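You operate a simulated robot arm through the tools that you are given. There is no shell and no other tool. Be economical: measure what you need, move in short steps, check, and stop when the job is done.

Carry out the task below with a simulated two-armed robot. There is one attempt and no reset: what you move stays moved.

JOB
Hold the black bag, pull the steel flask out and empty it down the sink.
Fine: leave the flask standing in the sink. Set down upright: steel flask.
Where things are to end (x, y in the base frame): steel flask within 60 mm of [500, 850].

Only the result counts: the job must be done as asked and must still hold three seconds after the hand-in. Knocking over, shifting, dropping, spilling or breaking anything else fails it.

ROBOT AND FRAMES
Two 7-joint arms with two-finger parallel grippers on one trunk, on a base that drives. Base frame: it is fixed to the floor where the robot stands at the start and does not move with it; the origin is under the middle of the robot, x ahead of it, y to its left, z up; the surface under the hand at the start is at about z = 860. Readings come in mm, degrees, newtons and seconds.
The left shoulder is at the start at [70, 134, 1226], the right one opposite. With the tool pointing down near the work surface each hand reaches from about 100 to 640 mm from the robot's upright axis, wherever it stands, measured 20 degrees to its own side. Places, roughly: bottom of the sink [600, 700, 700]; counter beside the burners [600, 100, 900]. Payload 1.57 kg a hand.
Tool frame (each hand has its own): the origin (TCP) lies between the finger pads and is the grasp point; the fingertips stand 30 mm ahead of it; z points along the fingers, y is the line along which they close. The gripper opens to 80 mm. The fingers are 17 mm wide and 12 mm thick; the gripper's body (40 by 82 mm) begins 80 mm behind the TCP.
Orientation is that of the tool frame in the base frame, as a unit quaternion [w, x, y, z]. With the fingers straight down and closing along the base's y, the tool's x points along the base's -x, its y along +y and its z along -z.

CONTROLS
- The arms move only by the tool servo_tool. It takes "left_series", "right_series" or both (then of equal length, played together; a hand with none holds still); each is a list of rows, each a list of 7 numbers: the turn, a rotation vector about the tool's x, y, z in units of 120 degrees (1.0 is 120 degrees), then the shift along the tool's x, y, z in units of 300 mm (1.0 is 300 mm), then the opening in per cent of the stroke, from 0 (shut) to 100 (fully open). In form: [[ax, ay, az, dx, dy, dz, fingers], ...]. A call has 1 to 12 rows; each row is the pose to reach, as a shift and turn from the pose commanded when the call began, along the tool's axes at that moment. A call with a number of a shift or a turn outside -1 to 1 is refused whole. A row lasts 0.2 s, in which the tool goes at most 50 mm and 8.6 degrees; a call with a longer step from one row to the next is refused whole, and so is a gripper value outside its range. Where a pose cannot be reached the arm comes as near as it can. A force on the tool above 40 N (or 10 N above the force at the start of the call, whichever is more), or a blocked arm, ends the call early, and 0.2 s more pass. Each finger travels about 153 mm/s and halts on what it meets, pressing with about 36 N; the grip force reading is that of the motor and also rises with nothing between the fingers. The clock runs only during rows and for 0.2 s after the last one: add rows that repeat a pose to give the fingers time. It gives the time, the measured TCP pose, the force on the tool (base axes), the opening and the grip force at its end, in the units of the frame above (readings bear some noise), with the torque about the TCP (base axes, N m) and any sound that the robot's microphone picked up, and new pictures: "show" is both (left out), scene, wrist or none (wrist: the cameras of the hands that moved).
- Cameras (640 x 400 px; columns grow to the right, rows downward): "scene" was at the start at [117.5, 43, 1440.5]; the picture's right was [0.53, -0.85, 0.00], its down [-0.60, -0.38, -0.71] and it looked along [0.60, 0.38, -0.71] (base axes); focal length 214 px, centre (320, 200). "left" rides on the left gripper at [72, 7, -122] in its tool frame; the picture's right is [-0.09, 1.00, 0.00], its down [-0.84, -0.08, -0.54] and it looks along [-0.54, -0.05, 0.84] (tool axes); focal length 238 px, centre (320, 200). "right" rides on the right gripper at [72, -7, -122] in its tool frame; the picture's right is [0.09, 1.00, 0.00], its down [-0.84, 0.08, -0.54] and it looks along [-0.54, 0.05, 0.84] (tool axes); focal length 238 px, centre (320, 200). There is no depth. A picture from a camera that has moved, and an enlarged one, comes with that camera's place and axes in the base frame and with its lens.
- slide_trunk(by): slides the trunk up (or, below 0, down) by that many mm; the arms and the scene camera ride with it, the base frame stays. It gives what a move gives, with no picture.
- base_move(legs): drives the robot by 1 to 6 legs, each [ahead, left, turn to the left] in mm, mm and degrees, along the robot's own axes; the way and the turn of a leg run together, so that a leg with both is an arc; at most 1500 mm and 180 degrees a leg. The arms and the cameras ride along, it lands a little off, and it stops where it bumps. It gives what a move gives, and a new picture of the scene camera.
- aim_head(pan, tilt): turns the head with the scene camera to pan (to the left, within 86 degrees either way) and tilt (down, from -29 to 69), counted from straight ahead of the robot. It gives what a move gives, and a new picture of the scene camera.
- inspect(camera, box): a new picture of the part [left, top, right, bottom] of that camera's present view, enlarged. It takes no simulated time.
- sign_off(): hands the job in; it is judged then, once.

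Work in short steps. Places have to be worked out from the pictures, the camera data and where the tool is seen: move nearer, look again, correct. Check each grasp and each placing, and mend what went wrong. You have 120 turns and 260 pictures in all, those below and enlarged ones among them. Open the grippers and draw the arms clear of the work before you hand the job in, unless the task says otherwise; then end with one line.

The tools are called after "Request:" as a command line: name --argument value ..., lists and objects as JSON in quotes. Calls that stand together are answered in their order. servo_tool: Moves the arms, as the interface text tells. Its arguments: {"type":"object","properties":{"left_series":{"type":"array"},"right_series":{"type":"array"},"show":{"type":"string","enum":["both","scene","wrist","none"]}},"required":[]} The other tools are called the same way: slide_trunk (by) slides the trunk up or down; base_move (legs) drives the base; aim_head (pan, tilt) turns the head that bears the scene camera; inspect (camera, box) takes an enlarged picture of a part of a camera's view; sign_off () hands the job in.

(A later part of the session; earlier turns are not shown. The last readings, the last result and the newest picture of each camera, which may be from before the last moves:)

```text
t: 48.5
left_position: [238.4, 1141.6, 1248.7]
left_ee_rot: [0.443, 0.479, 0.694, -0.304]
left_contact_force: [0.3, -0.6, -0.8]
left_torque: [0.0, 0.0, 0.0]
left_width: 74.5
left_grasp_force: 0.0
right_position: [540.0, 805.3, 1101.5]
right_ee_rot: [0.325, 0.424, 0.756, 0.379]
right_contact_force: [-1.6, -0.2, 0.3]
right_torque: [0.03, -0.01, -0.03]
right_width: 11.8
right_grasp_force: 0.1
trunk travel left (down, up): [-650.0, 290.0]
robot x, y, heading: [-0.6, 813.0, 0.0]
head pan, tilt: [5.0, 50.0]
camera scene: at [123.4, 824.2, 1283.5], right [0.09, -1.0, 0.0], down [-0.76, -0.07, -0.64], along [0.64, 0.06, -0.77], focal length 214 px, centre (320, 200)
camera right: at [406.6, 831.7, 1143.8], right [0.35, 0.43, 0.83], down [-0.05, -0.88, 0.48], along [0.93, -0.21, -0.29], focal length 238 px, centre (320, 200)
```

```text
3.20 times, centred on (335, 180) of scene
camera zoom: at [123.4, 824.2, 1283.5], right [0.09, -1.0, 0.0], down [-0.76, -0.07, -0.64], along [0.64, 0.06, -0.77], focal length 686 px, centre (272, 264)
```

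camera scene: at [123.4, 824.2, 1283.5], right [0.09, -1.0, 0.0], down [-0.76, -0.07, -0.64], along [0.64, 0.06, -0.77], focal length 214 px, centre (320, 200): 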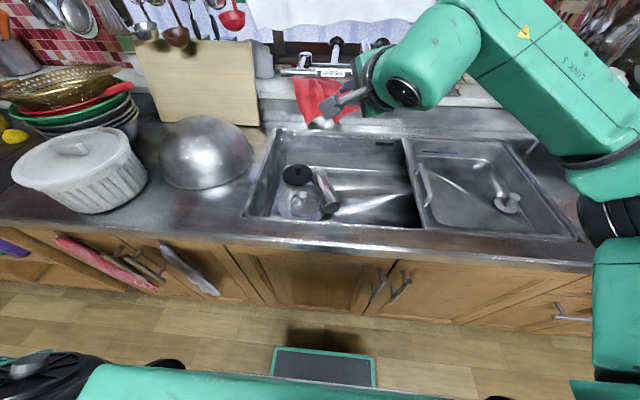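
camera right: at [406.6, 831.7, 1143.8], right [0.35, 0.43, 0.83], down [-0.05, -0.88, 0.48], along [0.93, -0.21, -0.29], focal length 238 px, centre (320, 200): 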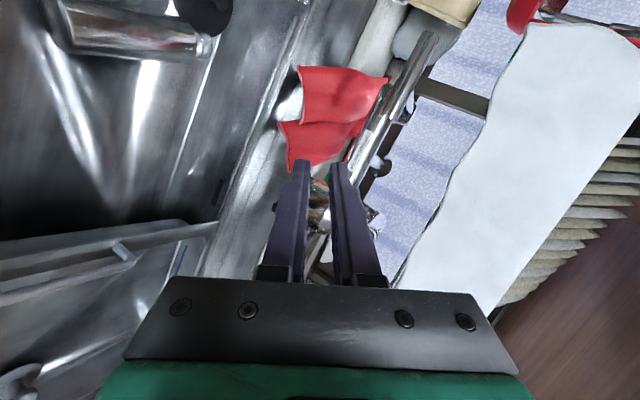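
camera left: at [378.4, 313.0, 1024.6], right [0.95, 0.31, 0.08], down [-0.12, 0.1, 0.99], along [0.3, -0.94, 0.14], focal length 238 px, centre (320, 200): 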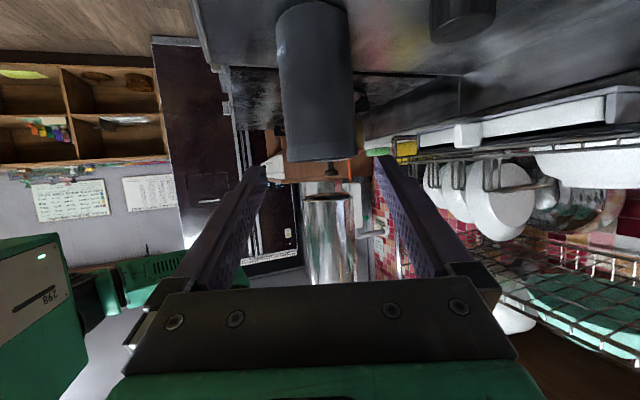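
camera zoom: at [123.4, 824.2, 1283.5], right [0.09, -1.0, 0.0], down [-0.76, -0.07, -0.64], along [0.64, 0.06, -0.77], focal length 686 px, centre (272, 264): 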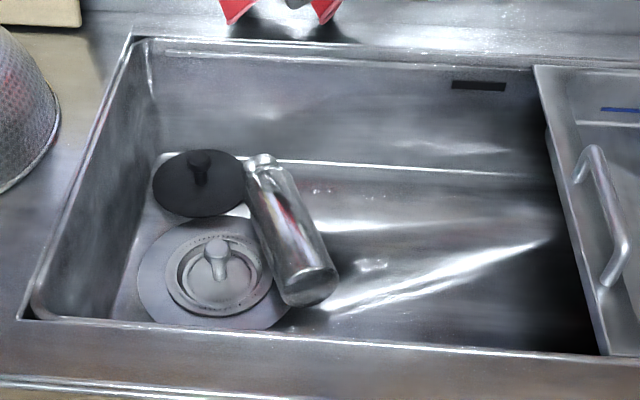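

The flask lies in the bowl with its base at ≈(554, 824), mouth at ≈(734, 893), i.e. axis 21° left of forward. I will regrasp it firmly across the body, so I turn the right hand tool-down, yawed 21°, with the fingers open.

Request:
servo_tool --right_series '[[0.0282, 0.0349, -0.0498, 0, 0, 0, 30], [0.0563, 0.0698, -0.0996, 0, 0, 0, 60], [0.0845, 0.1047, -0.1494, 0, 0, 0, 100], [0.1126, 0.1396, -0.1992, 0, 0, 0, 100], [0.1408, 0.1745, -0.249, 0, 0, 0, 100], [0.1689, 0.2094, -0.2988, 0, 0, 0, 100], [0.1971, 0.2443, -0.3485, 0, 0, 0, 100], [0.2252, 0.2792, -0.3983, 0, 0, 0, 100], [0.2534, 0.3141, -0.4481, 0, 0, 0, 100], [0.2815, 0.349, -0.4979, 0, 0, 0, 100], [0.3097, 0.3839, -0.5477, 0, 0, 0, 100], [0.3378, 0.4188, -0.5975, 0, 0, 0, 100]]'

```text
t: 51.1
left_position: [238.6, 1141.3, 1248.1]
left_ee_rot: [0.441, 0.48, 0.695, -0.304]
left_contact_force: [0.7, -0.6, 0.7]
left_torque: [0.03, 0.03, -0.01]
left_width: 74.4
left_grasp_force: 0.0
right_position: [509.3, 810.1, 1086.3]
right_ee_rot: [0.001, -0.181, 0.983, 0.003]
right_contact_force: [-0.2, -0.2, -0.1]
right_torque: [0.01, 0.02, -0.01]
right_width: 80.2
right_grasp_force: 0.0
right hand out of reach, approached as far as the arm can: row 11, 12
trunk travel left (down, up): [-650.0, 290.0]
robot x, y, heading: [0.5, 817.2, 0.3]
head pan, tilt: [5.0, 50.0]
camera scene: at [123.6, 822.6, 1283.5], right [0.09, -1.0, 0.0], down [-0.76, -0.07, -0.64], along [0.64, 0.06, -0.77], focal length 214 px, centre (320, 200)
camera right: at [443.5, 777.4, 1207.8], right [-0.44, 0.9, 0.0], down [0.75, 0.37, 0.54], along [0.49, 0.24, -0.84], focal length 238 px, centre (320, 200)
```

scene: 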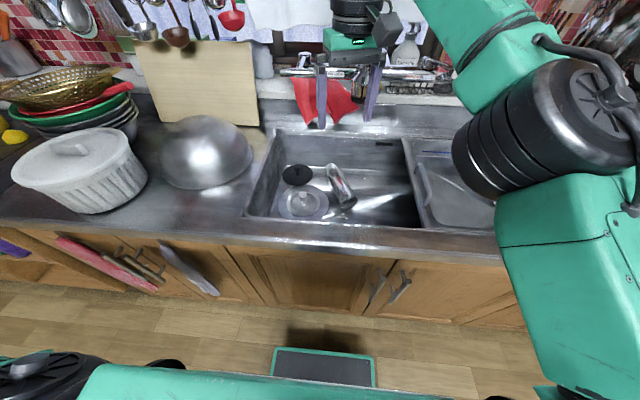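
right: 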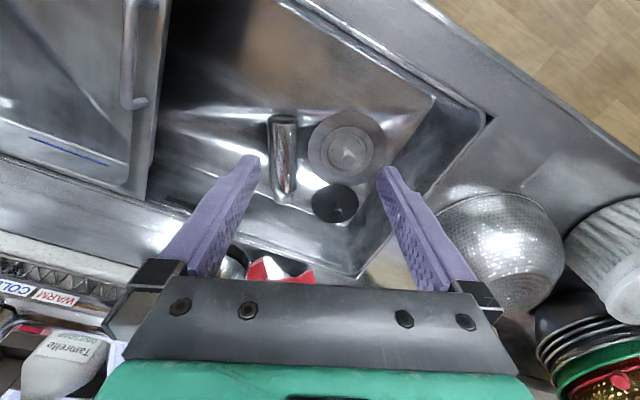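

The flask appears to have rolled off the drain plate. I recheck its present pose from both cameras.

Request:
inspect --camera "scene" --box '[235, 120, 435, 240]'

Request:
inspect --camera "right" --box '[200, 80, 400, 240]'

```text
3.20 times, centred on (335, 180) of scene
camera zoom: at [123.6, 822.6, 1283.5], right [0.09, -1.0, 0.0], down [-0.76, -0.07, -0.64], along [0.64, 0.06, -0.77], focal length 686 px, centre (272, 264)
```

zoom: 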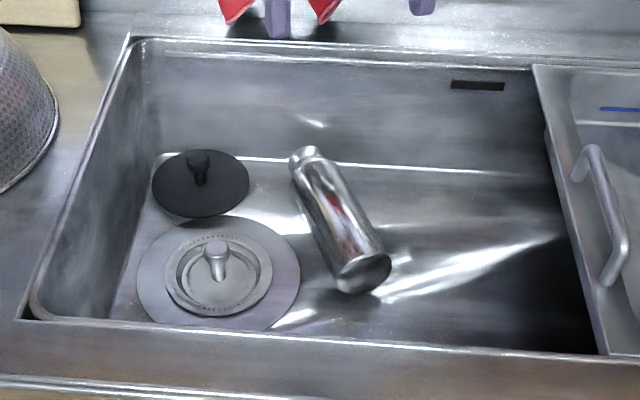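

```text
2.50 times, centred on (300, 160) of right
camera zoom: at [443.5, 777.4, 1207.8], right [-0.44, 0.9, 0.0], down [0.75, 0.37, 0.54], along [0.49, 0.24, -0.84], focal length 596 px, centre (370, 300)
```

zoom: 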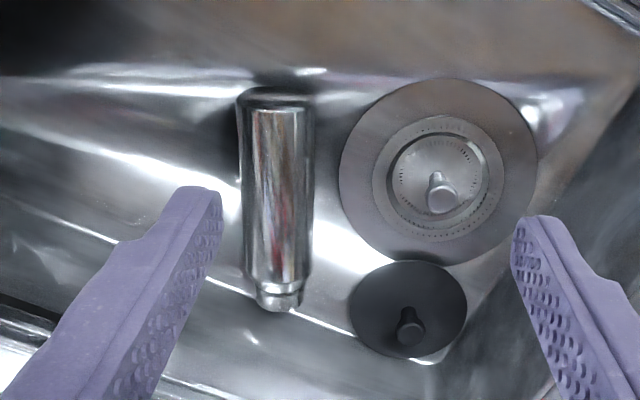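

Flask now rests at base (580, 769), mouth (755, 839). It's too far for a tool-down grasp from here; the base front is about 120 mm short of the cabinets, so I drive 60 mm forward and 70 mm left.

Request:
base_move --legs '[[60, 70, 0]]'

Request:
inspect --camera "right" --box '[120, 40, 440, 240]'

```text
t: 52.2
left_position: [297.2, 1212.0, 1248.7]
left_ee_rot: [0.442, 0.48, 0.694, -0.304]
left_contact_force: [0.3, 0.7, -0.2]
left_torque: [0.01, 0.02, -0.01]
left_width: 74.5
left_grasp_force: 0.0
right_position: [567.7, 880.4, 1086.8]
right_ee_rot: [0.001, -0.182, 0.983, 0.003]
right_contact_force: [-0.3, -0.7, -0.1]
right_torque: [0.0, -0.01, 0.01]
right_width: 80.0
right_grasp_force: 0.0
trunk travel left (down, up): [-650.0, 290.0]
robot x, y, heading: [57.0, 884.9, 0.2]
head pan, tilt: [5.0, 50.0]
camera scene: at [182.6, 892.8, 1283.6], right [0.09, -1.0, 0.0], down [-0.76, -0.07, -0.64], along [0.64, 0.06, -0.77], focal length 214 px, centre (320, 200)
```

scene: 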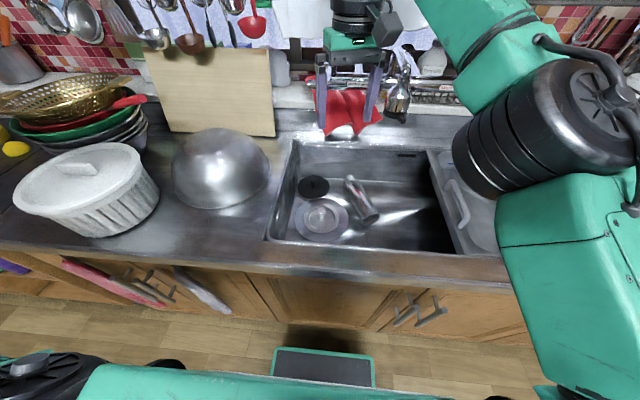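

```text
2.00 times, centred on (280, 140) of right
camera zoom: at [502.6, 847.4, 1208.3], right [-0.44, 0.9, 0.0], down [0.75, 0.37, 0.54], along [0.49, 0.24, -0.84], focal length 477 px, centre (400, 320)
```

zoom: 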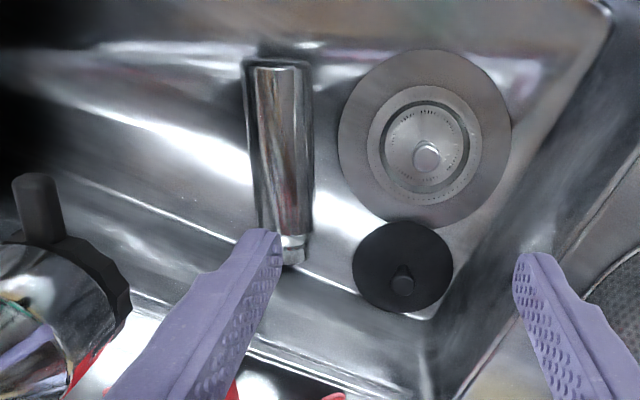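

The flask is static. I move the right hand over its body at (654, 799), descending to z≈887.

Request:
servo_tool --right_series '[[0, 0, 0, 0, -0.02, 0.14, 100], [0, 0, 0, -0.01, -0.08, 0.28, 100], [0, 0, 0, -0.04, -0.14, 0.4, 100], [0, 0, 0, -0.08, -0.21, 0.5, 100], [0, 0, 0, -0.13, -0.29, 0.6, 100], [0, 0, 0, -0.171, -0.355, 0.667, 100], [0, 0, 0, -0.171, -0.355, 0.667, 100]]'

Request:
inspect --camera "right" --box '[200, 60, 440, 240]'

```text
t: 53.8
left_position: [298.5, 1212.1, 1248.6]
left_ee_rot: [0.443, 0.479, 0.694, -0.304]
left_contact_force: [0.7, 0.1, 0.0]
left_torque: [-0.04, -0.02, 0.03]
left_width: 74.4
left_grasp_force: 0.1
right_position: [608.0, 817.8, 909.0]
right_ee_rot: [0.0, -0.182, 0.983, 0.002]
right_contact_force: [0.2, -0.4, 0.7]
right_torque: [0.01, 0.0, 0.01]
right_width: 80.0
right_grasp_force: 0.0
right hand out of reach, approached as far as the arm can: row 4, 5, 6, 7
trunk travel left (down, up): [-650.0, 290.0]
robot x, y, heading: [56.4, 886.2, 0.1]
head pan, tilt: [5.0, 50.0]
camera scene: at [183.4, 893.6, 1283.4], right [0.09, -1.0, 0.0], down [-0.76, -0.07, -0.64], along [0.64, 0.06, -0.77], focal length 214 px, centre (320, 200)
camera right: at [542.7, 786.0, 1029.7], right [-0.44, 0.9, 0.0], down [0.75, 0.37, 0.54], along [0.49, 0.24, -0.84], focal length 238 px, centre (320, 200)
```

scene: 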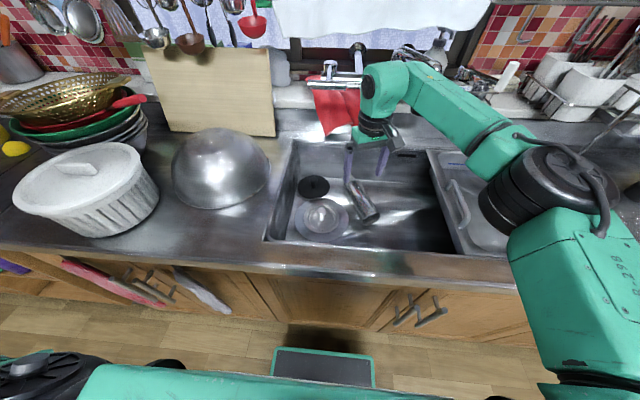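
right: 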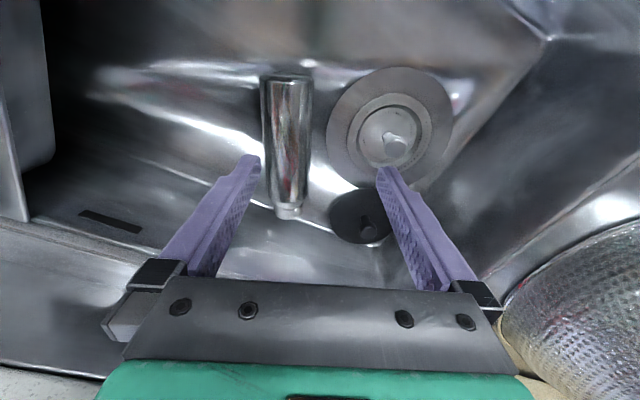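

```text
2.22 times, centred on (320, 150) of right
camera zoom: at [542.7, 786.0, 1029.7], right [-0.44, 0.9, 0.0], down [0.75, 0.37, 0.54], along [0.49, 0.24, -0.84], focal length 530 px, centre (320, 311)
```

zoom: 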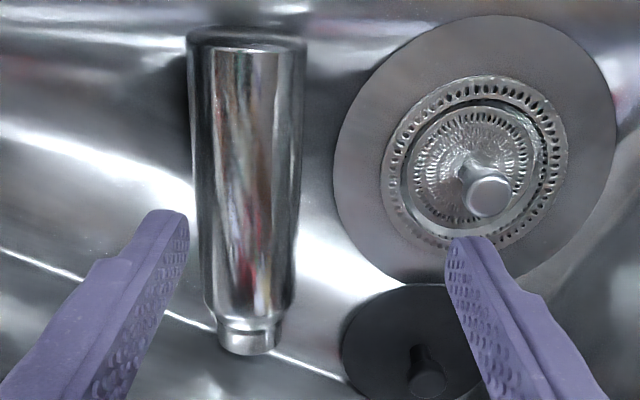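

Height limits the reach; lower down it should extend. I descend 90 mm while shifting over the grasp point (636, 790).

Request:
servo_tool --right_series '[[0, 0, 0, 0, 0, 0.12, 100], [0, 0, 0, -0.01, -0.04, 0.2, 100], [0, 0, 0, -0.03, -0.08, 0.26, 100], [0, 0, 0, -0.054, -0.12, 0.3, 100], [0, 0, 0, -0.054, -0.12, 0.3, 100]]' --show "wrist"

```text
t: 55.0
left_position: [295.5, 1215.7, 1247.0]
left_ee_rot: [0.444, 0.479, 0.693, -0.305]
left_contact_force: [0.1, 0.5, -0.6]
left_torque: [0.01, -0.01, -0.03]
left_width: 74.6
left_grasp_force: 0.0
right_position: [606.9, 791.5, 821.7]
right_ee_rot: [0.002, -0.179, 0.984, 0.001]
right_contact_force: [0.8, 0.7, -0.3]
right_torque: [-0.05, -0.02, -0.01]
right_width: 80.2
right_grasp_force: 0.0
right hand out of reach, approached as far as the arm can: row 2, 3, 4, 5
trunk travel left (down, up): [-650.0, 290.0]
robot x, y, heading: [57.8, 883.8, 0.2]
head pan, tilt: [5.0, 50.0]
camera right: at [540.2, 759.2, 943.1], right [-0.44, 0.9, 0.0], down [0.75, 0.37, 0.54], along [0.49, 0.24, -0.84], focal length 238 px, centre (320, 200)
```

right: 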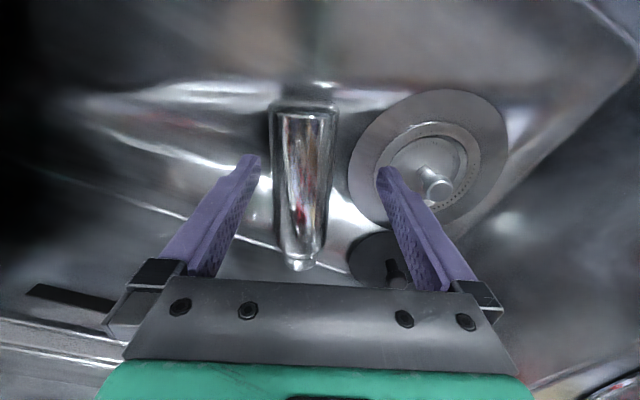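

x reach is capped ~550 mm ahead of the robot. The low base (top z≈245) still has ~60 mm to the cabinets, so I drive forward 30 mm.

Request:
base_move --legs '[[30, 0, 0]]'

Request:
inspect --camera "right" --box '[200, 60, 440, 280]'

```text
t: 55.8
left_position: [310.1, 1212.0, 1248.9]
left_ee_rot: [0.443, 0.479, 0.694, -0.304]
left_contact_force: [0.9, 0.3, 0.5]
left_torque: [-0.03, 0.01, 0.01]
left_width: 74.3
left_grasp_force: 0.1
right_position: [615.7, 793.5, 815.2]
right_ee_rot: [-0.007, -0.187, 0.982, 0.002]
right_contact_force: [1.2, 1.0, 0.3]
right_torque: [-0.04, 0.05, -0.01]
right_width: 80.3
right_grasp_force: 0.0
trunk travel left (down, up): [-650.0, 290.0]
robot x, y, heading: [70.0, 883.8, 0.1]
head pan, tilt: [5.0, 50.0]
stopped in leg 1: the robot was blocked; the commanded pose is now the measured one
camera scene: at [196.5, 894.1, 1283.7], right [0.09, -1.0, 0.0], down [-0.76, -0.07, -0.64], along [0.64, 0.06, -0.77], focal length 214 px, centre (320, 200)
```

scene: 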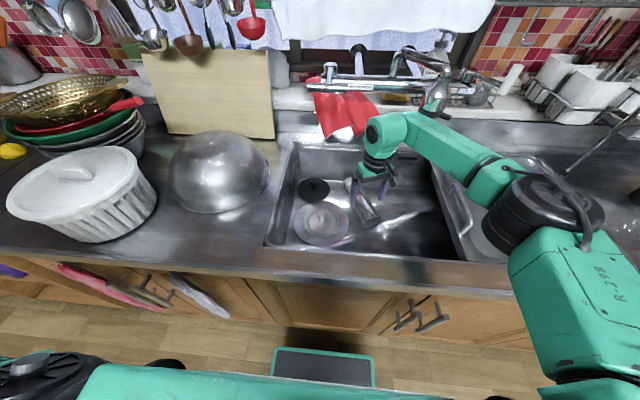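

```text
1.82 times, centred on (320, 170) of right
camera zoom: at [551.9, 761.4, 937.2], right [-0.45, 0.89, 0.01], down [0.76, 0.38, 0.53], along [0.47, 0.25, -0.85], focal length 433 px, centre (320, 254)
```

zoom: 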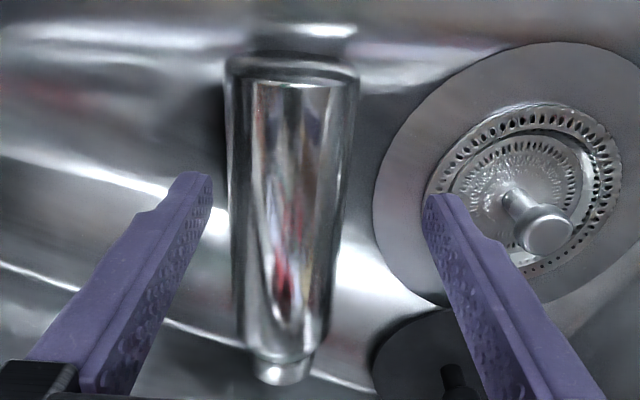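

The base was blocked after 13 mm, probably the upper arm against the counter edge. The hand is now at x=616, enough to grip the flask near its base and draw it closer; I centre in y and descend 45 mm.

Request:
servo_tool --right_series '[[0, 0, 0, 0.008, -0.02, 0.03, 100], [0, 0, 0, 0.015, -0.039, 0.08, 100], [0, 0, 0, 0.015, -0.039, 0.12, 100], [0, 0, 0, 0.015, -0.039, 0.15, 100], [0, 0, 0, 0.015, -0.039, 0.15, 100]]'

```text
t: 57.0
left_position: [310.4, 1213.5, 1248.3]
left_ee_rot: [0.443, 0.479, 0.694, -0.305]
left_contact_force: [-1.0, -0.1, -0.8]
left_torque: [-0.02, -0.02, 0.03]
left_width: 74.5
left_grasp_force: 0.1
right_position: [600.2, 765.7, 775.2]
right_ee_rot: [-0.005, -0.186, 0.983, 0.0]
right_contact_force: [0.1, 0.1, -0.5]
right_torque: [-0.06, -0.03, -0.04]
right_width: 80.1
right_grasp_force: 0.0
right hand out of reach, approached as far as the arm can: row 1, 2, 3, 4, 5
trunk travel left (down, up): [-650.0, 290.0]
robot x, y, heading: [70.5, 885.4, 0.4]
head pan, tilt: [5.0, 50.0]
camera scene: at [196.3, 894.9, 1283.5], right [0.09, -1.0, 0.0], down [-0.76, -0.07, -0.64], along [0.64, 0.06, -0.77], focal length 214 px, centre (320, 200)
camera right: at [536.7, 732.8, 896.4], right [-0.45, 0.89, 0.01], down [0.76, 0.38, 0.53], along [0.47, 0.24, -0.85], focal length 238 px, centre (320, 200)
```

scene: 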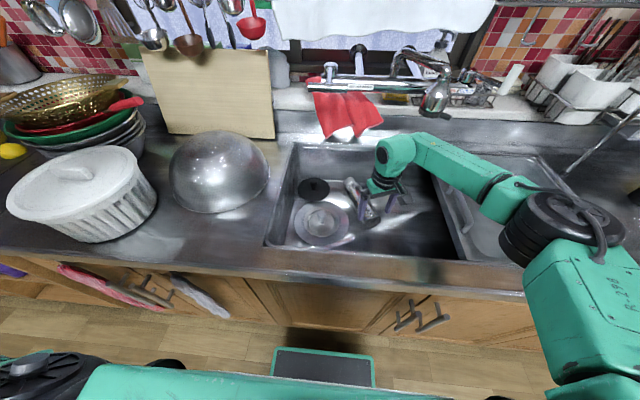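
right: 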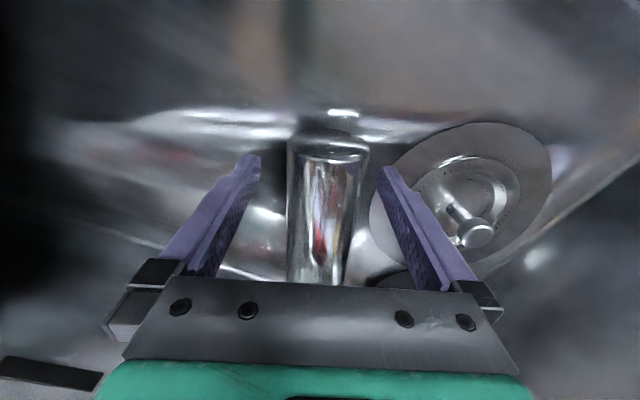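

The hand keeps losing reach, likely because the low elbow is near the counter. I raise the trunk 80 mm, then retry with yaw reduced to zero.

Request:
slide_trunk --by 80

Request:
servo_tool --right_series '[[0, 0, 0.06, 0, 0, 0, 100], [0, 0, 0.12, 0, 0, 0, 100], [0, 0, 0.18, -0.02, 0.01, 0, 100], [0, 0, 0.18, -0.1, 0.03, 0, 100], [0, 0, 0.18, -0.15, 0.06, 0, 100], [0, 0, 0.18, -0.15, 0.06, 0, 100]]'

```text
t: 58.2
left_position: [318.3, 1210.6, 1328.0]
left_ee_rot: [0.439, 0.479, 0.696, -0.305]
left_contact_force: [0.2, 0.3, 0.7]
left_torque: [0.05, -0.03, 0.02]
left_width: 74.4
left_grasp_force: 0.0
right_position: [578.7, 762.1, 813.0]
right_ee_rot: [-0.05, -0.188, 0.981, 0.006]
right_contact_force: [-0.4, -0.2, -0.5]
right_torque: [0.0, 0.01, 0.0]
right_width: 80.2
right_grasp_force: 0.1
trunk travel left (down, up): [-730.0, 210.0]
robot x, y, heading: [71.2, 886.2, 0.1]
head pan, tilt: [5.0, 50.0]
```

```text
t: 59.6
left_position: [311.5, 1222.2, 1329.8]
left_ee_rot: [0.444, 0.477, 0.694, -0.307]
left_contact_force: [0.2, -0.9, 0.1]
left_torque: [0.06, -0.01, 0.03]
left_width: 74.5
left_grasp_force: 0.0
right_position: [641.4, 811.0, 858.1]
right_ee_rot: [-0.003, -0.006, 1.0, -0.001]
right_contact_force: [0.6, 0.1, -0.4]
right_torque: [0.0, 0.0, 0.0]
right_width: 80.1
right_grasp_force: 0.0
trunk travel left (down, up): [-730.0, 210.0]
robot x, y, heading: [72.0, 888.0, 0.3]
head pan, tilt: [5.0, 50.0]
camera scene: at [199.1, 904.0, 1365.3], right [0.09, -1.0, 0.01], down [-0.76, -0.08, -0.64], along [0.64, 0.05, -0.77], focal length 214 px, centre (320, 200)
camera right: at [568.7, 803.8, 980.7], right [-0.1, 0.99, 0.0], down [0.84, 0.09, 0.54], along [0.53, 0.05, -0.84], focal length 238 px, centre (320, 200)
```

scene: 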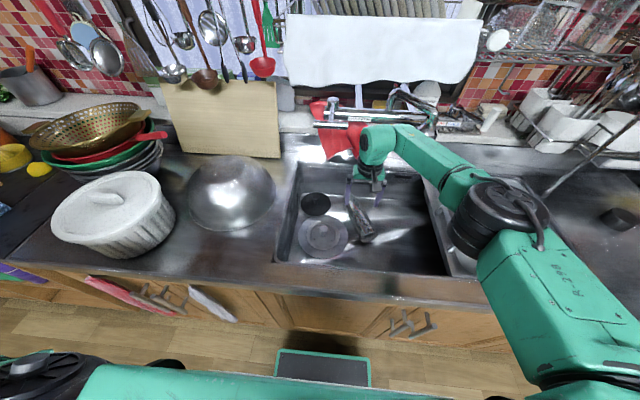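
right: 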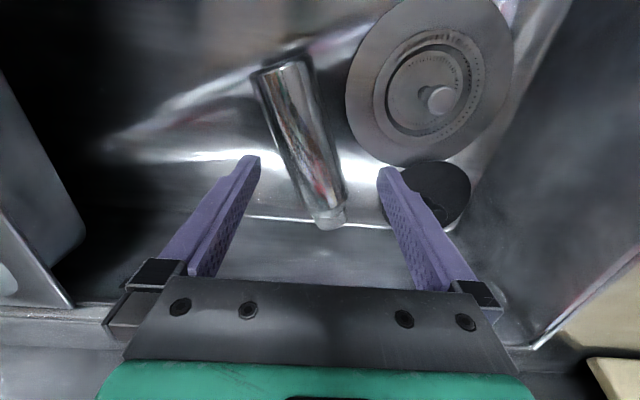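

Unblocked now: reached (641, 811, 858) exactly. I restore the 21° yaw and descend to z≈808 over (653, 797).

Request:
servo_tool --right_series '[[0, 0, -0.06, -0.01, -0.015, 0.05, 100], [0, 0, -0.12, -0.025, -0.03, 0.1, 100], [0, 0, -0.185, -0.04, -0.047, 0.167, 100], [0, 0, -0.185, -0.04, -0.047, 0.167, 100]]' --show "wrist"

```text
t: 60.6
left_position: [310.6, 1229.7, 1321.9]
left_ee_rot: [0.445, 0.477, 0.692, -0.309]
left_contact_force: [0.4, 0.2, 0.4]
left_torque: [-0.03, 0.01, 0.01]
left_width: 74.3
left_grasp_force: 0.0
right_position: [620.3, 799.0, 836.8]
right_ee_rot: [-0.009, -0.142, 0.99, -0.005]
right_contact_force: [-0.3, 0.2, -0.6]
right_torque: [0.02, 0.0, -0.02]
right_width: 80.1
right_grasp_force: 0.0
right hand out of reach, approached as far as the arm can: row 2, 3, 4
trunk travel left (down, up): [-730.0, 210.0]
robot x, y, heading: [71.9, 886.2, 0.2]
head pan, tilt: [5.0, 50.0]
camera right: at [554.6, 775.6, 959.5], right [-0.37, 0.93, 0.0], down [0.79, 0.32, 0.52], along [0.49, 0.19, -0.85], focal length 238 px, centre (320, 200)
```

right: 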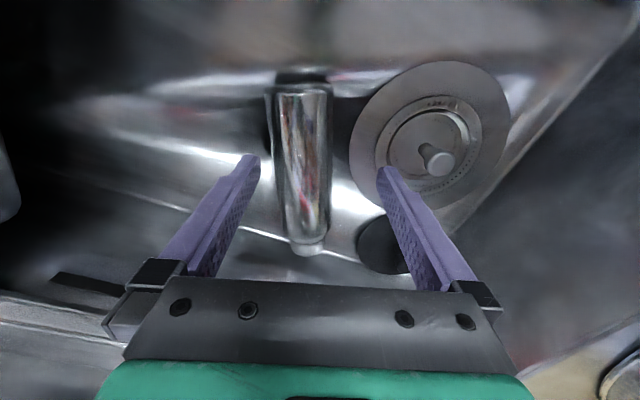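

The yaw itself is the limit. I compromise with 10° yaw at (641, 790), which still fits around the body (needs ~72 mm).

Request:
servo_tool --right_series '[[-0.002, -0.0045, 0.0264, -0.01, -0.02, 0, 100], [-0.004, -0.009, 0.0527, -0.058, -0.048, 0.03, 100], [-0.004, -0.009, 0.0527, -0.058, -0.048, 0.07, 100], [-0.004, -0.009, 0.0527, -0.058, -0.048, 0.107, 100], [-0.004, -0.009, 0.0527, -0.058, -0.048, 0.107, 100]]' --show "wrist"

```text
t: 61.8
left_position: [304.0, 1224.6, 1326.3]
left_ee_rot: [0.448, 0.478, 0.691, -0.307]
left_contact_force: [-0.8, 0.0, 0.3]
left_torque: [-0.01, 0.05, 0.0]
left_width: 74.6
left_grasp_force: 0.0
right_position: [629.9, 786.2, 805.4]
right_ee_rot: [0.003, -0.085, 0.996, 0.001]
right_contact_force: [0.2, 0.0, 1.1]
right_torque: [0.0, -0.02, -0.02]
right_width: 79.9
right_grasp_force: 0.1
trunk travel left (down, up): [-730.0, 210.0]
robot x, y, heading: [67.7, 885.2, 0.0]
head pan, tilt: [5.0, 50.0]
camera right: at [560.1, 767.4, 926.5], right [-0.26, 0.97, 0.0], down [0.81, 0.22, 0.55], along [0.53, 0.14, -0.84], focal length 238 px, centre (320, 200)
```

right: 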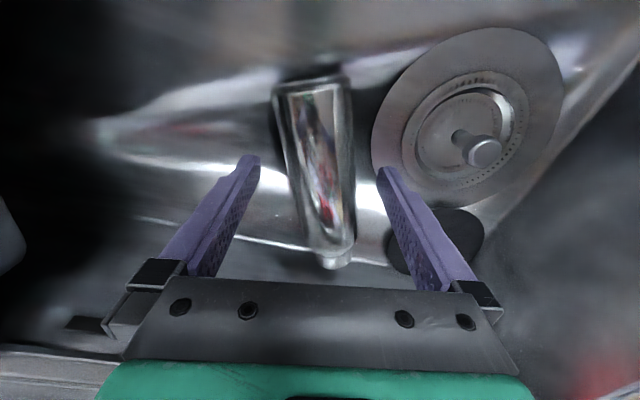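

Well placed over the body. I descend 60 mm around it.

Request:
servo_tool --right_series '[[0, 0, 0, -0.01, 0, 0.05, 100], [0, 0, 0, -0.02, 0, 0.1, 100], [0, 0, 0, -0.02, 0, 0.15, 100], [0, 0, 0, -0.02, 0, 0.2, 100], [0, 0, 0, -0.02, 0, 0.2, 100]]' --show "wrist"

```text
t: 63.0
left_position: [312.1, 1210.9, 1328.9]
left_ee_rot: [0.442, 0.479, 0.695, -0.304]
left_contact_force: [-0.7, -0.5, 0.6]
left_torque: [0.02, 0.02, 0.0]
left_width: 74.6
left_grasp_force: 0.0
right_position: [625.5, 769.6, 755.0]
right_ee_rot: [0.006, -0.077, 0.997, 0.006]
right_contact_force: [0.1, 0.2, -0.7]
right_torque: [-0.02, 0.04, -0.02]
right_width: 80.0
right_grasp_force: 0.1
right hand out of reach, approached as far as the arm can: row 1, 2, 3, 4, 5
trunk travel left (down, up): [-730.0, 210.0]
robot x, y, heading: [73.6, 890.3, 0.2]
head pan, tilt: [5.0, 50.0]
camera right: at [553.0, 750.7, 874.7], right [-0.24, 0.97, 0.01], down [0.81, 0.2, 0.56], along [0.54, 0.14, -0.83], focal length 238 px, centre (320, 200)
```

right: 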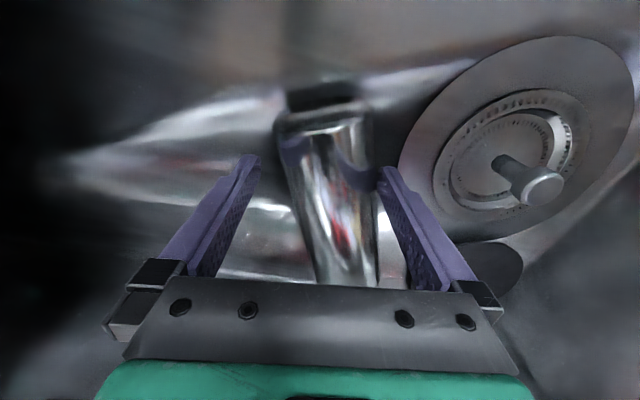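

The arm is again limited (elbow low). I raise the trunk another 70 mm, then descend by arm alone.

Request:
slide_trunk --by 70

Request:
servo_tool --right_series '[[0, 0, 0, 0, 0.02, 0, 100], [0, 0, 0, 0, 0.045, 0.04, 100], [0, 0, 0, 0, 0.045, 0.08, 100], [0, 0, 0, 0, 0.045, 0.08, 100]]'

```text
t: 64.1
left_position: [318.5, 1211.0, 1397.1]
left_ee_rot: [0.44, 0.478, 0.696, -0.305]
left_contact_force: [0.5, 0.2, 0.1]
left_torque: [0.03, 0.03, 0.0]
left_width: 74.3
left_grasp_force: 0.2
right_position: [613.8, 771.2, 802.4]
right_ee_rot: [-0.014, -0.081, 0.997, 0.006]
right_contact_force: [-0.7, 0.7, 0.3]
right_torque: [-0.01, 0.0, 0.01]
right_width: 79.8
right_grasp_force: 0.0
trunk travel left (down, up): [-800.0, 140.0]
robot x, y, heading: [71.7, 885.5, 0.1]
head pan, tilt: [5.0, 50.0]
```

```text
t: 65.1
left_position: [309.6, 1213.0, 1400.4]
left_ee_rot: [0.443, 0.48, 0.693, -0.305]
left_contact_force: [0.0, -0.3, 0.0]
left_torque: [-0.01, 0.01, -0.01]
left_width: 74.5
left_grasp_force: 0.0
right_position: [619.2, 785.2, 806.3]
right_ee_rot: [0.01, -0.076, 0.997, 0.004]
right_contact_force: [-0.2, 0.1, -0.1]
right_torque: [0.01, -0.04, -0.01]
right_width: 79.9
right_grasp_force: 0.0
right hand out of reach, approached as far as the arm can: row 3, 4
trunk travel left (down, up): [-800.0, 140.0]
robot x, y, heading: [72.3, 886.8, 0.1]
head pan, tilt: [5.0, 50.0]
camera scene: at [194.8, 893.4, 1434.5], right [0.09, -1.0, 0.0], down [-0.76, -0.07, -0.64], along [0.64, 0.06, -0.77], focal length 214 px, centre (320, 200)
camera right: at [545.1, 766.2, 925.2], right [-0.24, 0.97, 0.01], down [0.8, 0.2, 0.56], along [0.54, 0.14, -0.83], focal length 238 px, centre (320, 200)
```

scene: 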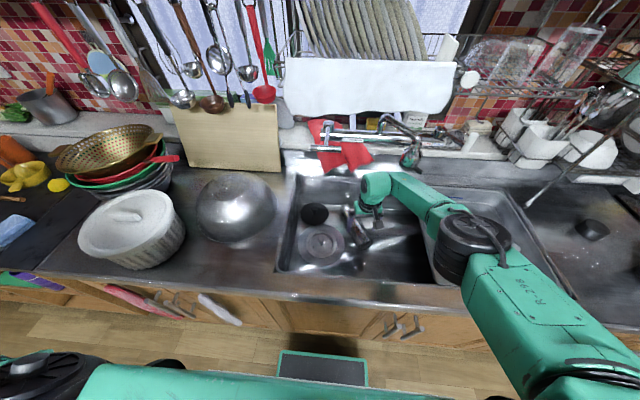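
right: 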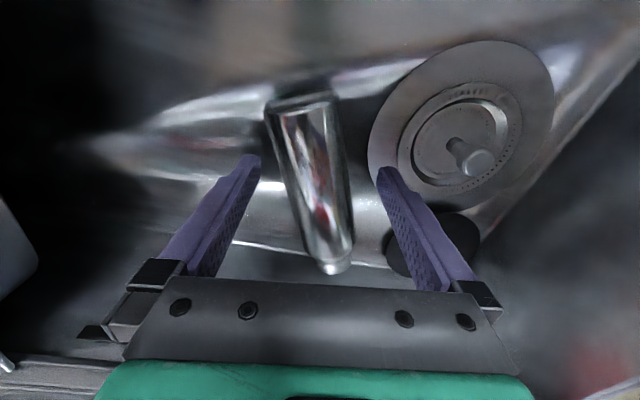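

Arm extension limits here. Pitching the hand 30° forward brings the wrist nearer the robot, so I reorient to that (yaw ≈19°) over the flask at z≈800.

Request:
servo_tool --right_series '[[-0.0055, -0.0624, -0.0204, -0.02, 0.006, -0.05, 100], [-0.011, -0.1247, -0.0408, -0.05, 0.012, -0.05, 100], [-0.0164, -0.1871, -0.0611, -0.08, 0.018, -0.03, 100], [-0.0219, -0.2494, -0.0815, -0.108, 0.024, 0, 100], [-0.0219, -0.2494, -0.0815, -0.108, 0.024, 0.02, 100], [-0.0219, -0.2494, -0.0815, -0.108, 0.024, 0.02, 100]]'

```text
t: 66.5
left_position: [310.7, 1212.6, 1399.8]
left_ee_rot: [0.443, 0.479, 0.694, -0.304]
left_contact_force: [0.2, 0.4, 0.1]
left_torque: [0.04, 0.03, 0.0]
left_width: 74.3
left_grasp_force: 0.0
right_position: [648.7, 797.7, 797.0]
right_ee_rot: [0.263, -0.157, 0.951, 0.046]
right_contact_force: [-1.0, -0.1, -0.1]
right_torque: [0.02, -0.02, -0.02]
right_width: 80.2
right_grasp_force: 0.1
trunk travel left (down, up): [-800.0, 140.0]
robot x, y, heading: [73.3, 885.4, 0.2]
head pan, tilt: [5.0, 50.0]
camera scene: at [196.5, 894.0, 1433.5], right [0.09, -1.0, 0.0], down [-0.76, -0.07, -0.64], along [0.64, 0.06, -0.77], focal length 214 px, centre (320, 200)
camera right: at [532.8, 750.3, 864.1], right [-0.4, 0.92, -0.04], down [0.39, 0.21, 0.9], along [0.83, 0.34, -0.44], focal length 238 px, centre (320, 200)
```

scene: 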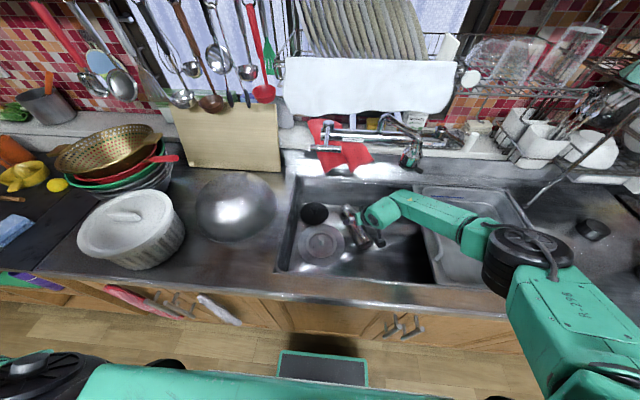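
right: 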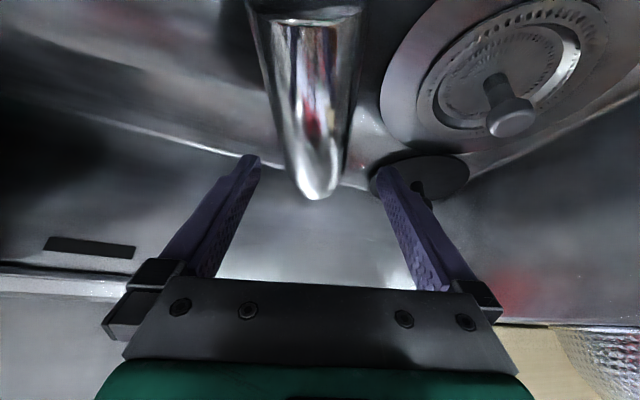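

Reached precisely, with the flask centred between the fingers. I descend 52 mm vertically.

Request:
servo_tool --right_series '[[0, 0, 0, 0.022, 0, 0.0375, 100], [0, 0, 0, 0.043, 0, 0.075, 100], [0, 0, 0, 0.065, 0, 0.1125, 100], [0, 0, 0, 0.0867, 0, 0.15, 100], [0, 0, 0, 0.0867, 0, 0.15, 100]]' --show "wrist"

```text
t: 67.7
left_position: [310.0, 1213.2, 1399.9]
left_ee_rot: [0.443, 0.48, 0.693, -0.305]
left_contact_force: [-0.1, -0.9, 0.0]
left_torque: [0.02, 0.01, -0.01]
left_width: 74.5
left_grasp_force: 0.0
right_position: [649.7, 796.7, 744.7]
right_ee_rot: [0.262, -0.158, 0.951, 0.047]
right_contact_force: [-0.1, 0.5, -0.2]
right_torque: [0.04, -0.01, 0.01]
right_width: 80.1
right_grasp_force: 0.0
trunk travel left (down, up): [-800.0, 140.0]
robot x, y, heading: [67.8, 887.7, 0.0]
head pan, tilt: [5.0, 50.0]
camera right: at [533.8, 750.4, 812.4], right [-0.4, 0.92, -0.04], down [0.39, 0.21, 0.9], along [0.83, 0.34, -0.44], focal length 238 px, centre (320, 200)
```

right: 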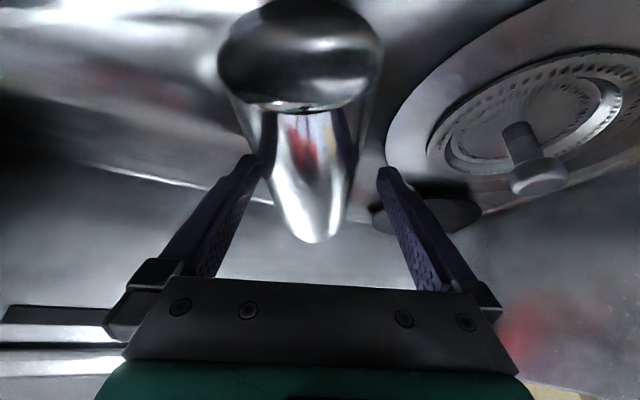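

Good straddle. I close on the body.

Request:
servo_tool --right_series '[[0, 0, 0, 0, 0, 0, 85], [0, 0, 0, 0, 0, 0, 70], [0, 0, 0, 0, 0, 0, 60], [0, 0, 0, 0, 0, 0, 55], [0, 0, 0, 0, 0, 0, 55]]' --show "wrist"

```text
t: 68.9
left_position: [309.8, 1212.4, 1399.3]
left_ee_rot: [0.442, 0.48, 0.694, -0.305]
left_contact_force: [0.0, 0.4, -0.2]
left_torque: [0.03, -0.01, 0.01]
left_width: 74.4
left_grasp_force: 0.0
right_position: [650.3, 797.6, 745.3]
right_ee_rot: [0.262, -0.157, 0.951, 0.046]
right_contact_force: [1.0, 0.1, 0.0]
right_torque: [0.01, 0.03, 0.05]
right_width: 60.4
right_grasp_force: 36.3
trunk travel left (down, up): [-800.0, 140.0]
robot x, y, heading: [72.0, 888.5, 0.1]
head pan, tilt: [5.0, 50.0]
camera right: at [533.8, 750.4, 812.5], right [-0.4, 0.92, -0.04], down [0.39, 0.21, 0.9], along [0.83, 0.34, -0.44], focal length 238 px, centre (320, 200)
```

right: 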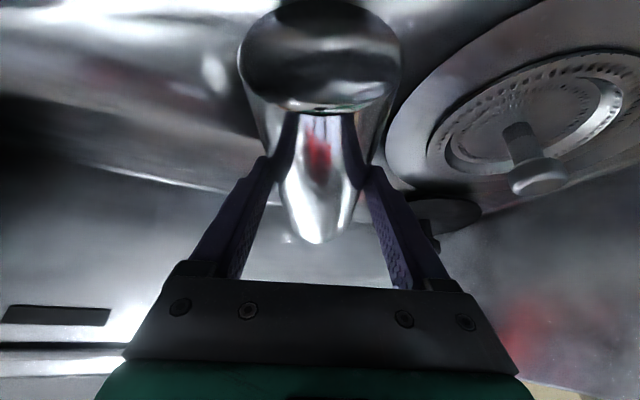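

Gripped firmly at 60 mm. I lift 85 mm and draw it back 60 mm, keeping it horizontal.

Request:
servo_tool --right_series '[[0, 0, 0, -0.035, 0, -0.06, 50], [0, 0, 0, -0.07, 0, -0.12, 50], [0, 0, 0, -0.105, 0, -0.18, 50], [0, 0, 0, -0.142, 0, -0.245, 50], [0, 0, 0, -0.06, 0, -0.295, 50], [0, 0, 0, 0.03, 0, -0.345, 50], [0, 0, 0, 0.03, 0, -0.345, 50]]'

```text
t: 70.5
left_position: [311.2, 1213.3, 1398.7]
left_ee_rot: [0.443, 0.479, 0.694, -0.304]
left_contact_force: [-0.3, 0.1, 0.2]
left_torque: [0.01, 0.02, -0.03]
left_width: 74.4
left_grasp_force: 0.1
right_position: [592.1, 777.8, 829.3]
right_ee_rot: [0.262, -0.157, 0.951, 0.046]
right_contact_force: [0.8, 0.6, -2.7]
right_torque: [-0.02, 0.06, -0.02]
right_width: 60.1
right_grasp_force: 36.1
trunk travel left (down, up): [-800.0, 140.0]
robot x, y, heading: [67.3, 889.0, 0.2]
head pan, tilt: [5.0, 50.0]
camera scene: at [197.4, 894.4, 1433.4], right [0.09, -1.0, 0.0], down [-0.76, -0.07, -0.64], along [0.64, 0.06, -0.77], focal length 214 px, centre (320, 200)
camera right: at [476.3, 730.9, 896.7], right [-0.4, 0.92, -0.04], down [0.39, 0.21, 0.9], along [0.83, 0.34, -0.44], focal length 238 px, centre (320, 200)
```

scene: 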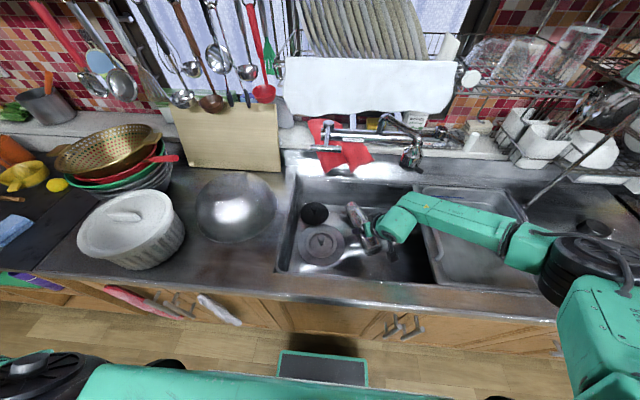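
right: 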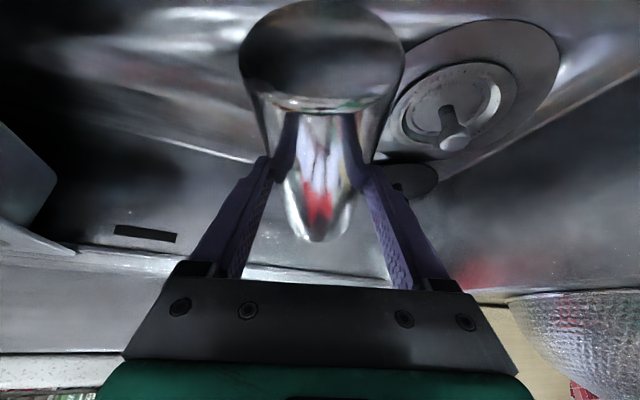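

Load is now 2.7 N versus 3.5 N before, so most liquid is out. I raise to z≈900, draw back to x≈540, and pitch the mouth down 55° to drain it over the bowl.

Request:
servo_tool --right_series '[[0, 0, 0, 0.012, 0.005, -0.1, 50], [0, 0, 0, 0.024, 0.01, -0.2, 50], [0, 0, 0, 0.036, 0.016, -0.294, 50], [0, 0.0655, 0, 0.036, 0.016, -0.294, 50], [0, 0.131, 0, 0.036, 0.016, -0.294, 50], [0, 0.1965, 0, 0.036, 0.016, -0.294, 50], [0, 0.262, 0, 0.036, 0.016, -0.294, 50], [0, 0.3275, 0, 0.036, 0.016, -0.294, 50], [0, 0.393, 0, 0.036, 0.016, -0.294, 50], [0, 0.458, 0, 0.036, 0.016, -0.294, 50], [0, 0.458, 0, 0.036, 0.016, -0.294, 50], [0, 0.458, 0, 0.036, 0.016, -0.294, 50]]'

```text
t: 73.1
left_position: [304.3, 1215.0, 1399.5]
left_ee_rot: [0.445, 0.48, 0.692, -0.304]
left_contact_force: [0.2, 0.2, -0.1]
left_torque: [0.06, 0.02, 0.01]
left_width: 74.4
left_grasp_force: 0.0
right_position: [535.1, 765.8, 901.4]
right_ee_rot: [-0.171, -0.163, 0.971, -0.027]
right_contact_force: [0.4, 0.4, -2.5]
right_torque: [-0.06, -0.02, -0.01]
right_width: 60.0
right_grasp_force: 35.9
right hand out of reach, approached as far as the arm can: row 10, 11, 12
trunk travel left (down, up): [-800.0, 140.0]
robot x, y, heading: [73.4, 891.3, 0.4]
head pan, tilt: [5.0, 50.0]
camera scene: at [190.0, 896.5, 1434.1], right [0.09, -1.0, 0.0], down [-0.76, -0.07, -0.65], along [0.64, 0.06, -0.76], focal length 214 px, centre (320, 200)
camera right: at [511.9, 750.9, 1040.7], right [-0.41, 0.91, 0.03], down [0.89, 0.39, 0.22], along [0.19, 0.12, -0.97], focal length 238 px, centre (320, 200)
```

scene: 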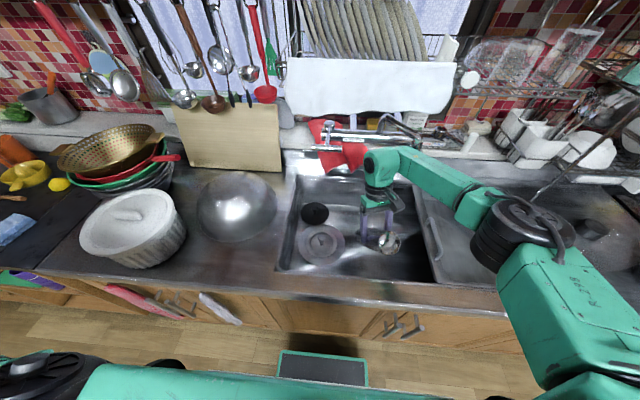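
right: 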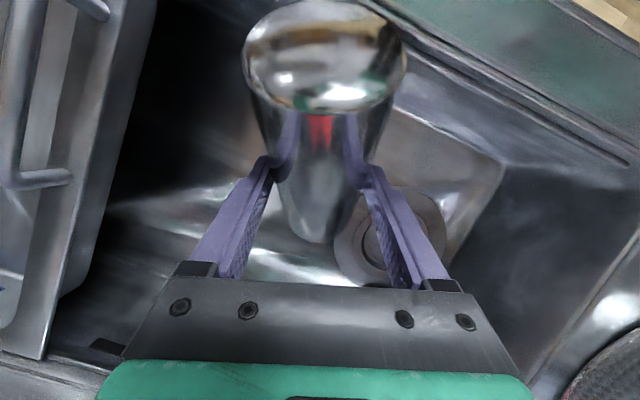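

The mouth points 50° below horizontal and drains over the bowl. I hold briefly, then raise while pitching back up (−84°) toward upright.

Request:
servo_tool --right_series '[[0, 0, 0, 0, 0, 0, 50], [0, 0, 0, 0, 0, 0, 50], [0, -0.07, 0, 0.037, 0, -0.067, 50], [0, -0.14, 0, 0.073, 0, -0.133, 50], [0, -0.21, 0, 0.11, 0, -0.2, 50], [0, -0.28, 0, 0.147, 0, -0.266, 50], [0, -0.35, 0, 0.184, 0, -0.333, 50], [0, -0.42, 0, 0.22, 0, -0.4, 50], [0, -0.49, 0, 0.257, 0, -0.466, 50], [0, -0.56, 0, 0.294, 0, -0.532, 50], [0, -0.63, 0, 0.33, 0, -0.6, 50], [0, -0.7, 0, 0.367, 0, -0.665, 50]]'

```text
t: 75.7
left_position: [309.6, 1212.9, 1399.5]
left_ee_rot: [0.443, 0.479, 0.694, -0.303]
left_contact_force: [-0.4, 0.1, 0.2]
left_torque: [0.04, -0.02, 0.01]
left_width: 74.5
left_grasp_force: 0.0
right_position: [505.8, 750.5, 1126.0]
right_ee_rot: [0.522, -0.138, 0.837, 0.09]
right_contact_force: [-0.3, 0.3, -1.8]
right_torque: [-0.03, 0.06, 0.01]
right_width: 59.5
right_grasp_force: 36.1
trunk travel left (down, up): [-800.0, 140.0]
robot x, y, heading: [67.7, 886.1, 0.1]
head pan, tilt: [5.0, 50.0]
camera scene: at [195.3, 893.6, 1433.6], right [0.09, -1.0, 0.0], down [-0.76, -0.07, -0.64], along [0.64, 0.06, -0.77], focal length 214 px, centre (320, 200)
camera right: at [373.7, 699.1, 1114.2], right [-0.36, 0.93, -0.08], down [-0.14, 0.03, 0.99], along [0.92, 0.37, 0.12], focal length 238 px, centre (320, 200)
```

scene: 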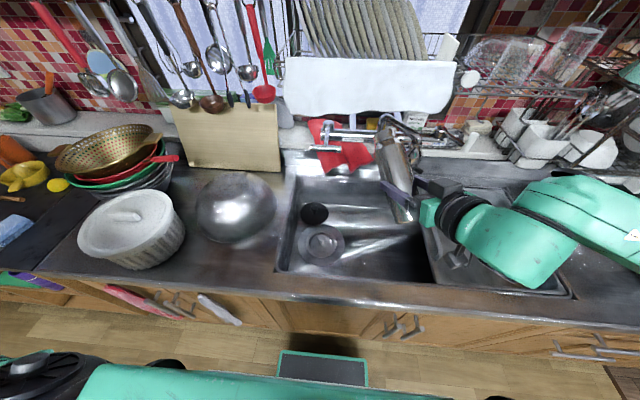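
right: 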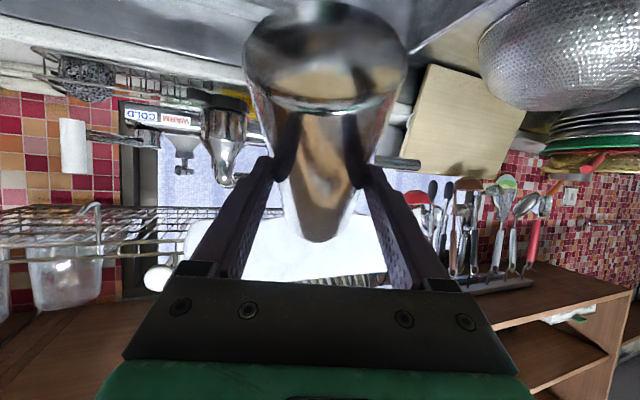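

Holding well. I complete the pitch to upright (−56°) while moving it to the robot's middle, about (490, 855, 1126).

Request:
servo_tool --right_series '[[0, -0.0584, 0, -0.004, 0.043, 0.008, 50], [0, -0.1168, 0, -0.008, 0.087, 0.015, 50], [0, -0.175, 0, -0.012, 0.13, 0.022, 50], [0, -0.2335, 0, -0.015, 0.173, 0.03, 50], [0, -0.292, 0, -0.019, 0.217, 0.038, 50], [0, -0.35, 0, -0.022, 0.26, 0.045, 50], [0, -0.4085, 0, -0.026, 0.303, 0.052, 50], [0, -0.467, 0, -0.03, 0.347, 0.06, 50], [0, -0.467, 0, -0.03, 0.347, 0.06, 50]]'

```text
t: 77.7
left_position: [309.0, 1212.6, 1399.3]
left_ee_rot: [0.443, 0.48, 0.694, -0.303]
left_contact_force: [-0.6, -0.7, -0.6]
left_torque: [-0.02, -0.05, -0.01]
left_width: 74.5
left_grasp_force: 0.0
right_position: [507.6, 772.4, 1145.5]
right_ee_rot: [0.853, -0.081, 0.494, 0.146]
right_contact_force: [0.4, 0.1, -1.5]
right_torque: [0.02, 0.08, 0.02]
right_width: 58.7
right_grasp_force: 36.3
right hand out of reach, approached as far as the arm can: row 1, 2, 3, 4, 5, 6, 7, 8, 9
trunk travel left (down, up): [-800.0, 140.0]
robot x, y, heading: [72.7, 888.0, 0.2]
head pan, tilt: [5.0, 50.0]
camera scene: at [194.8, 893.7, 1433.7], right [0.09, -1.0, 0.0], down [-0.76, -0.07, -0.64], along [0.64, 0.06, -0.77], focal length 214 px, centre (320, 200)
camera right: at [443.5, 744.2, 1020.8], right [-0.28, 0.96, -0.07], down [-0.86, -0.22, 0.45], along [0.42, 0.19, 0.89], focal length 238 px, centre (320, 200)
```

scene: 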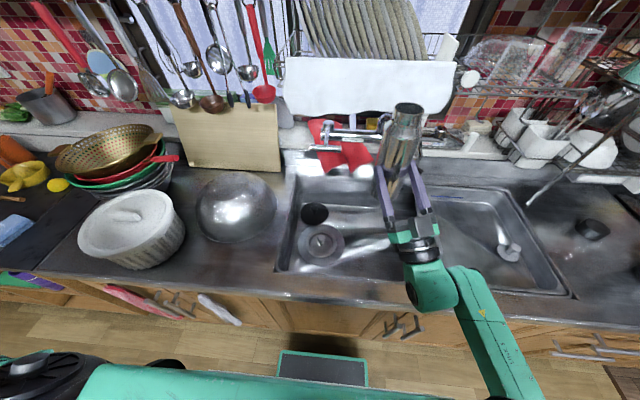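
right: 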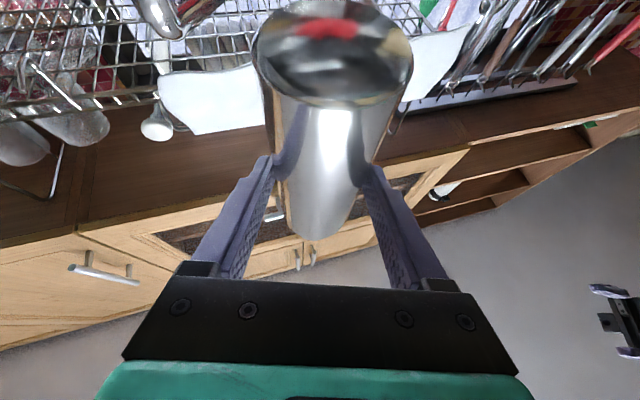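

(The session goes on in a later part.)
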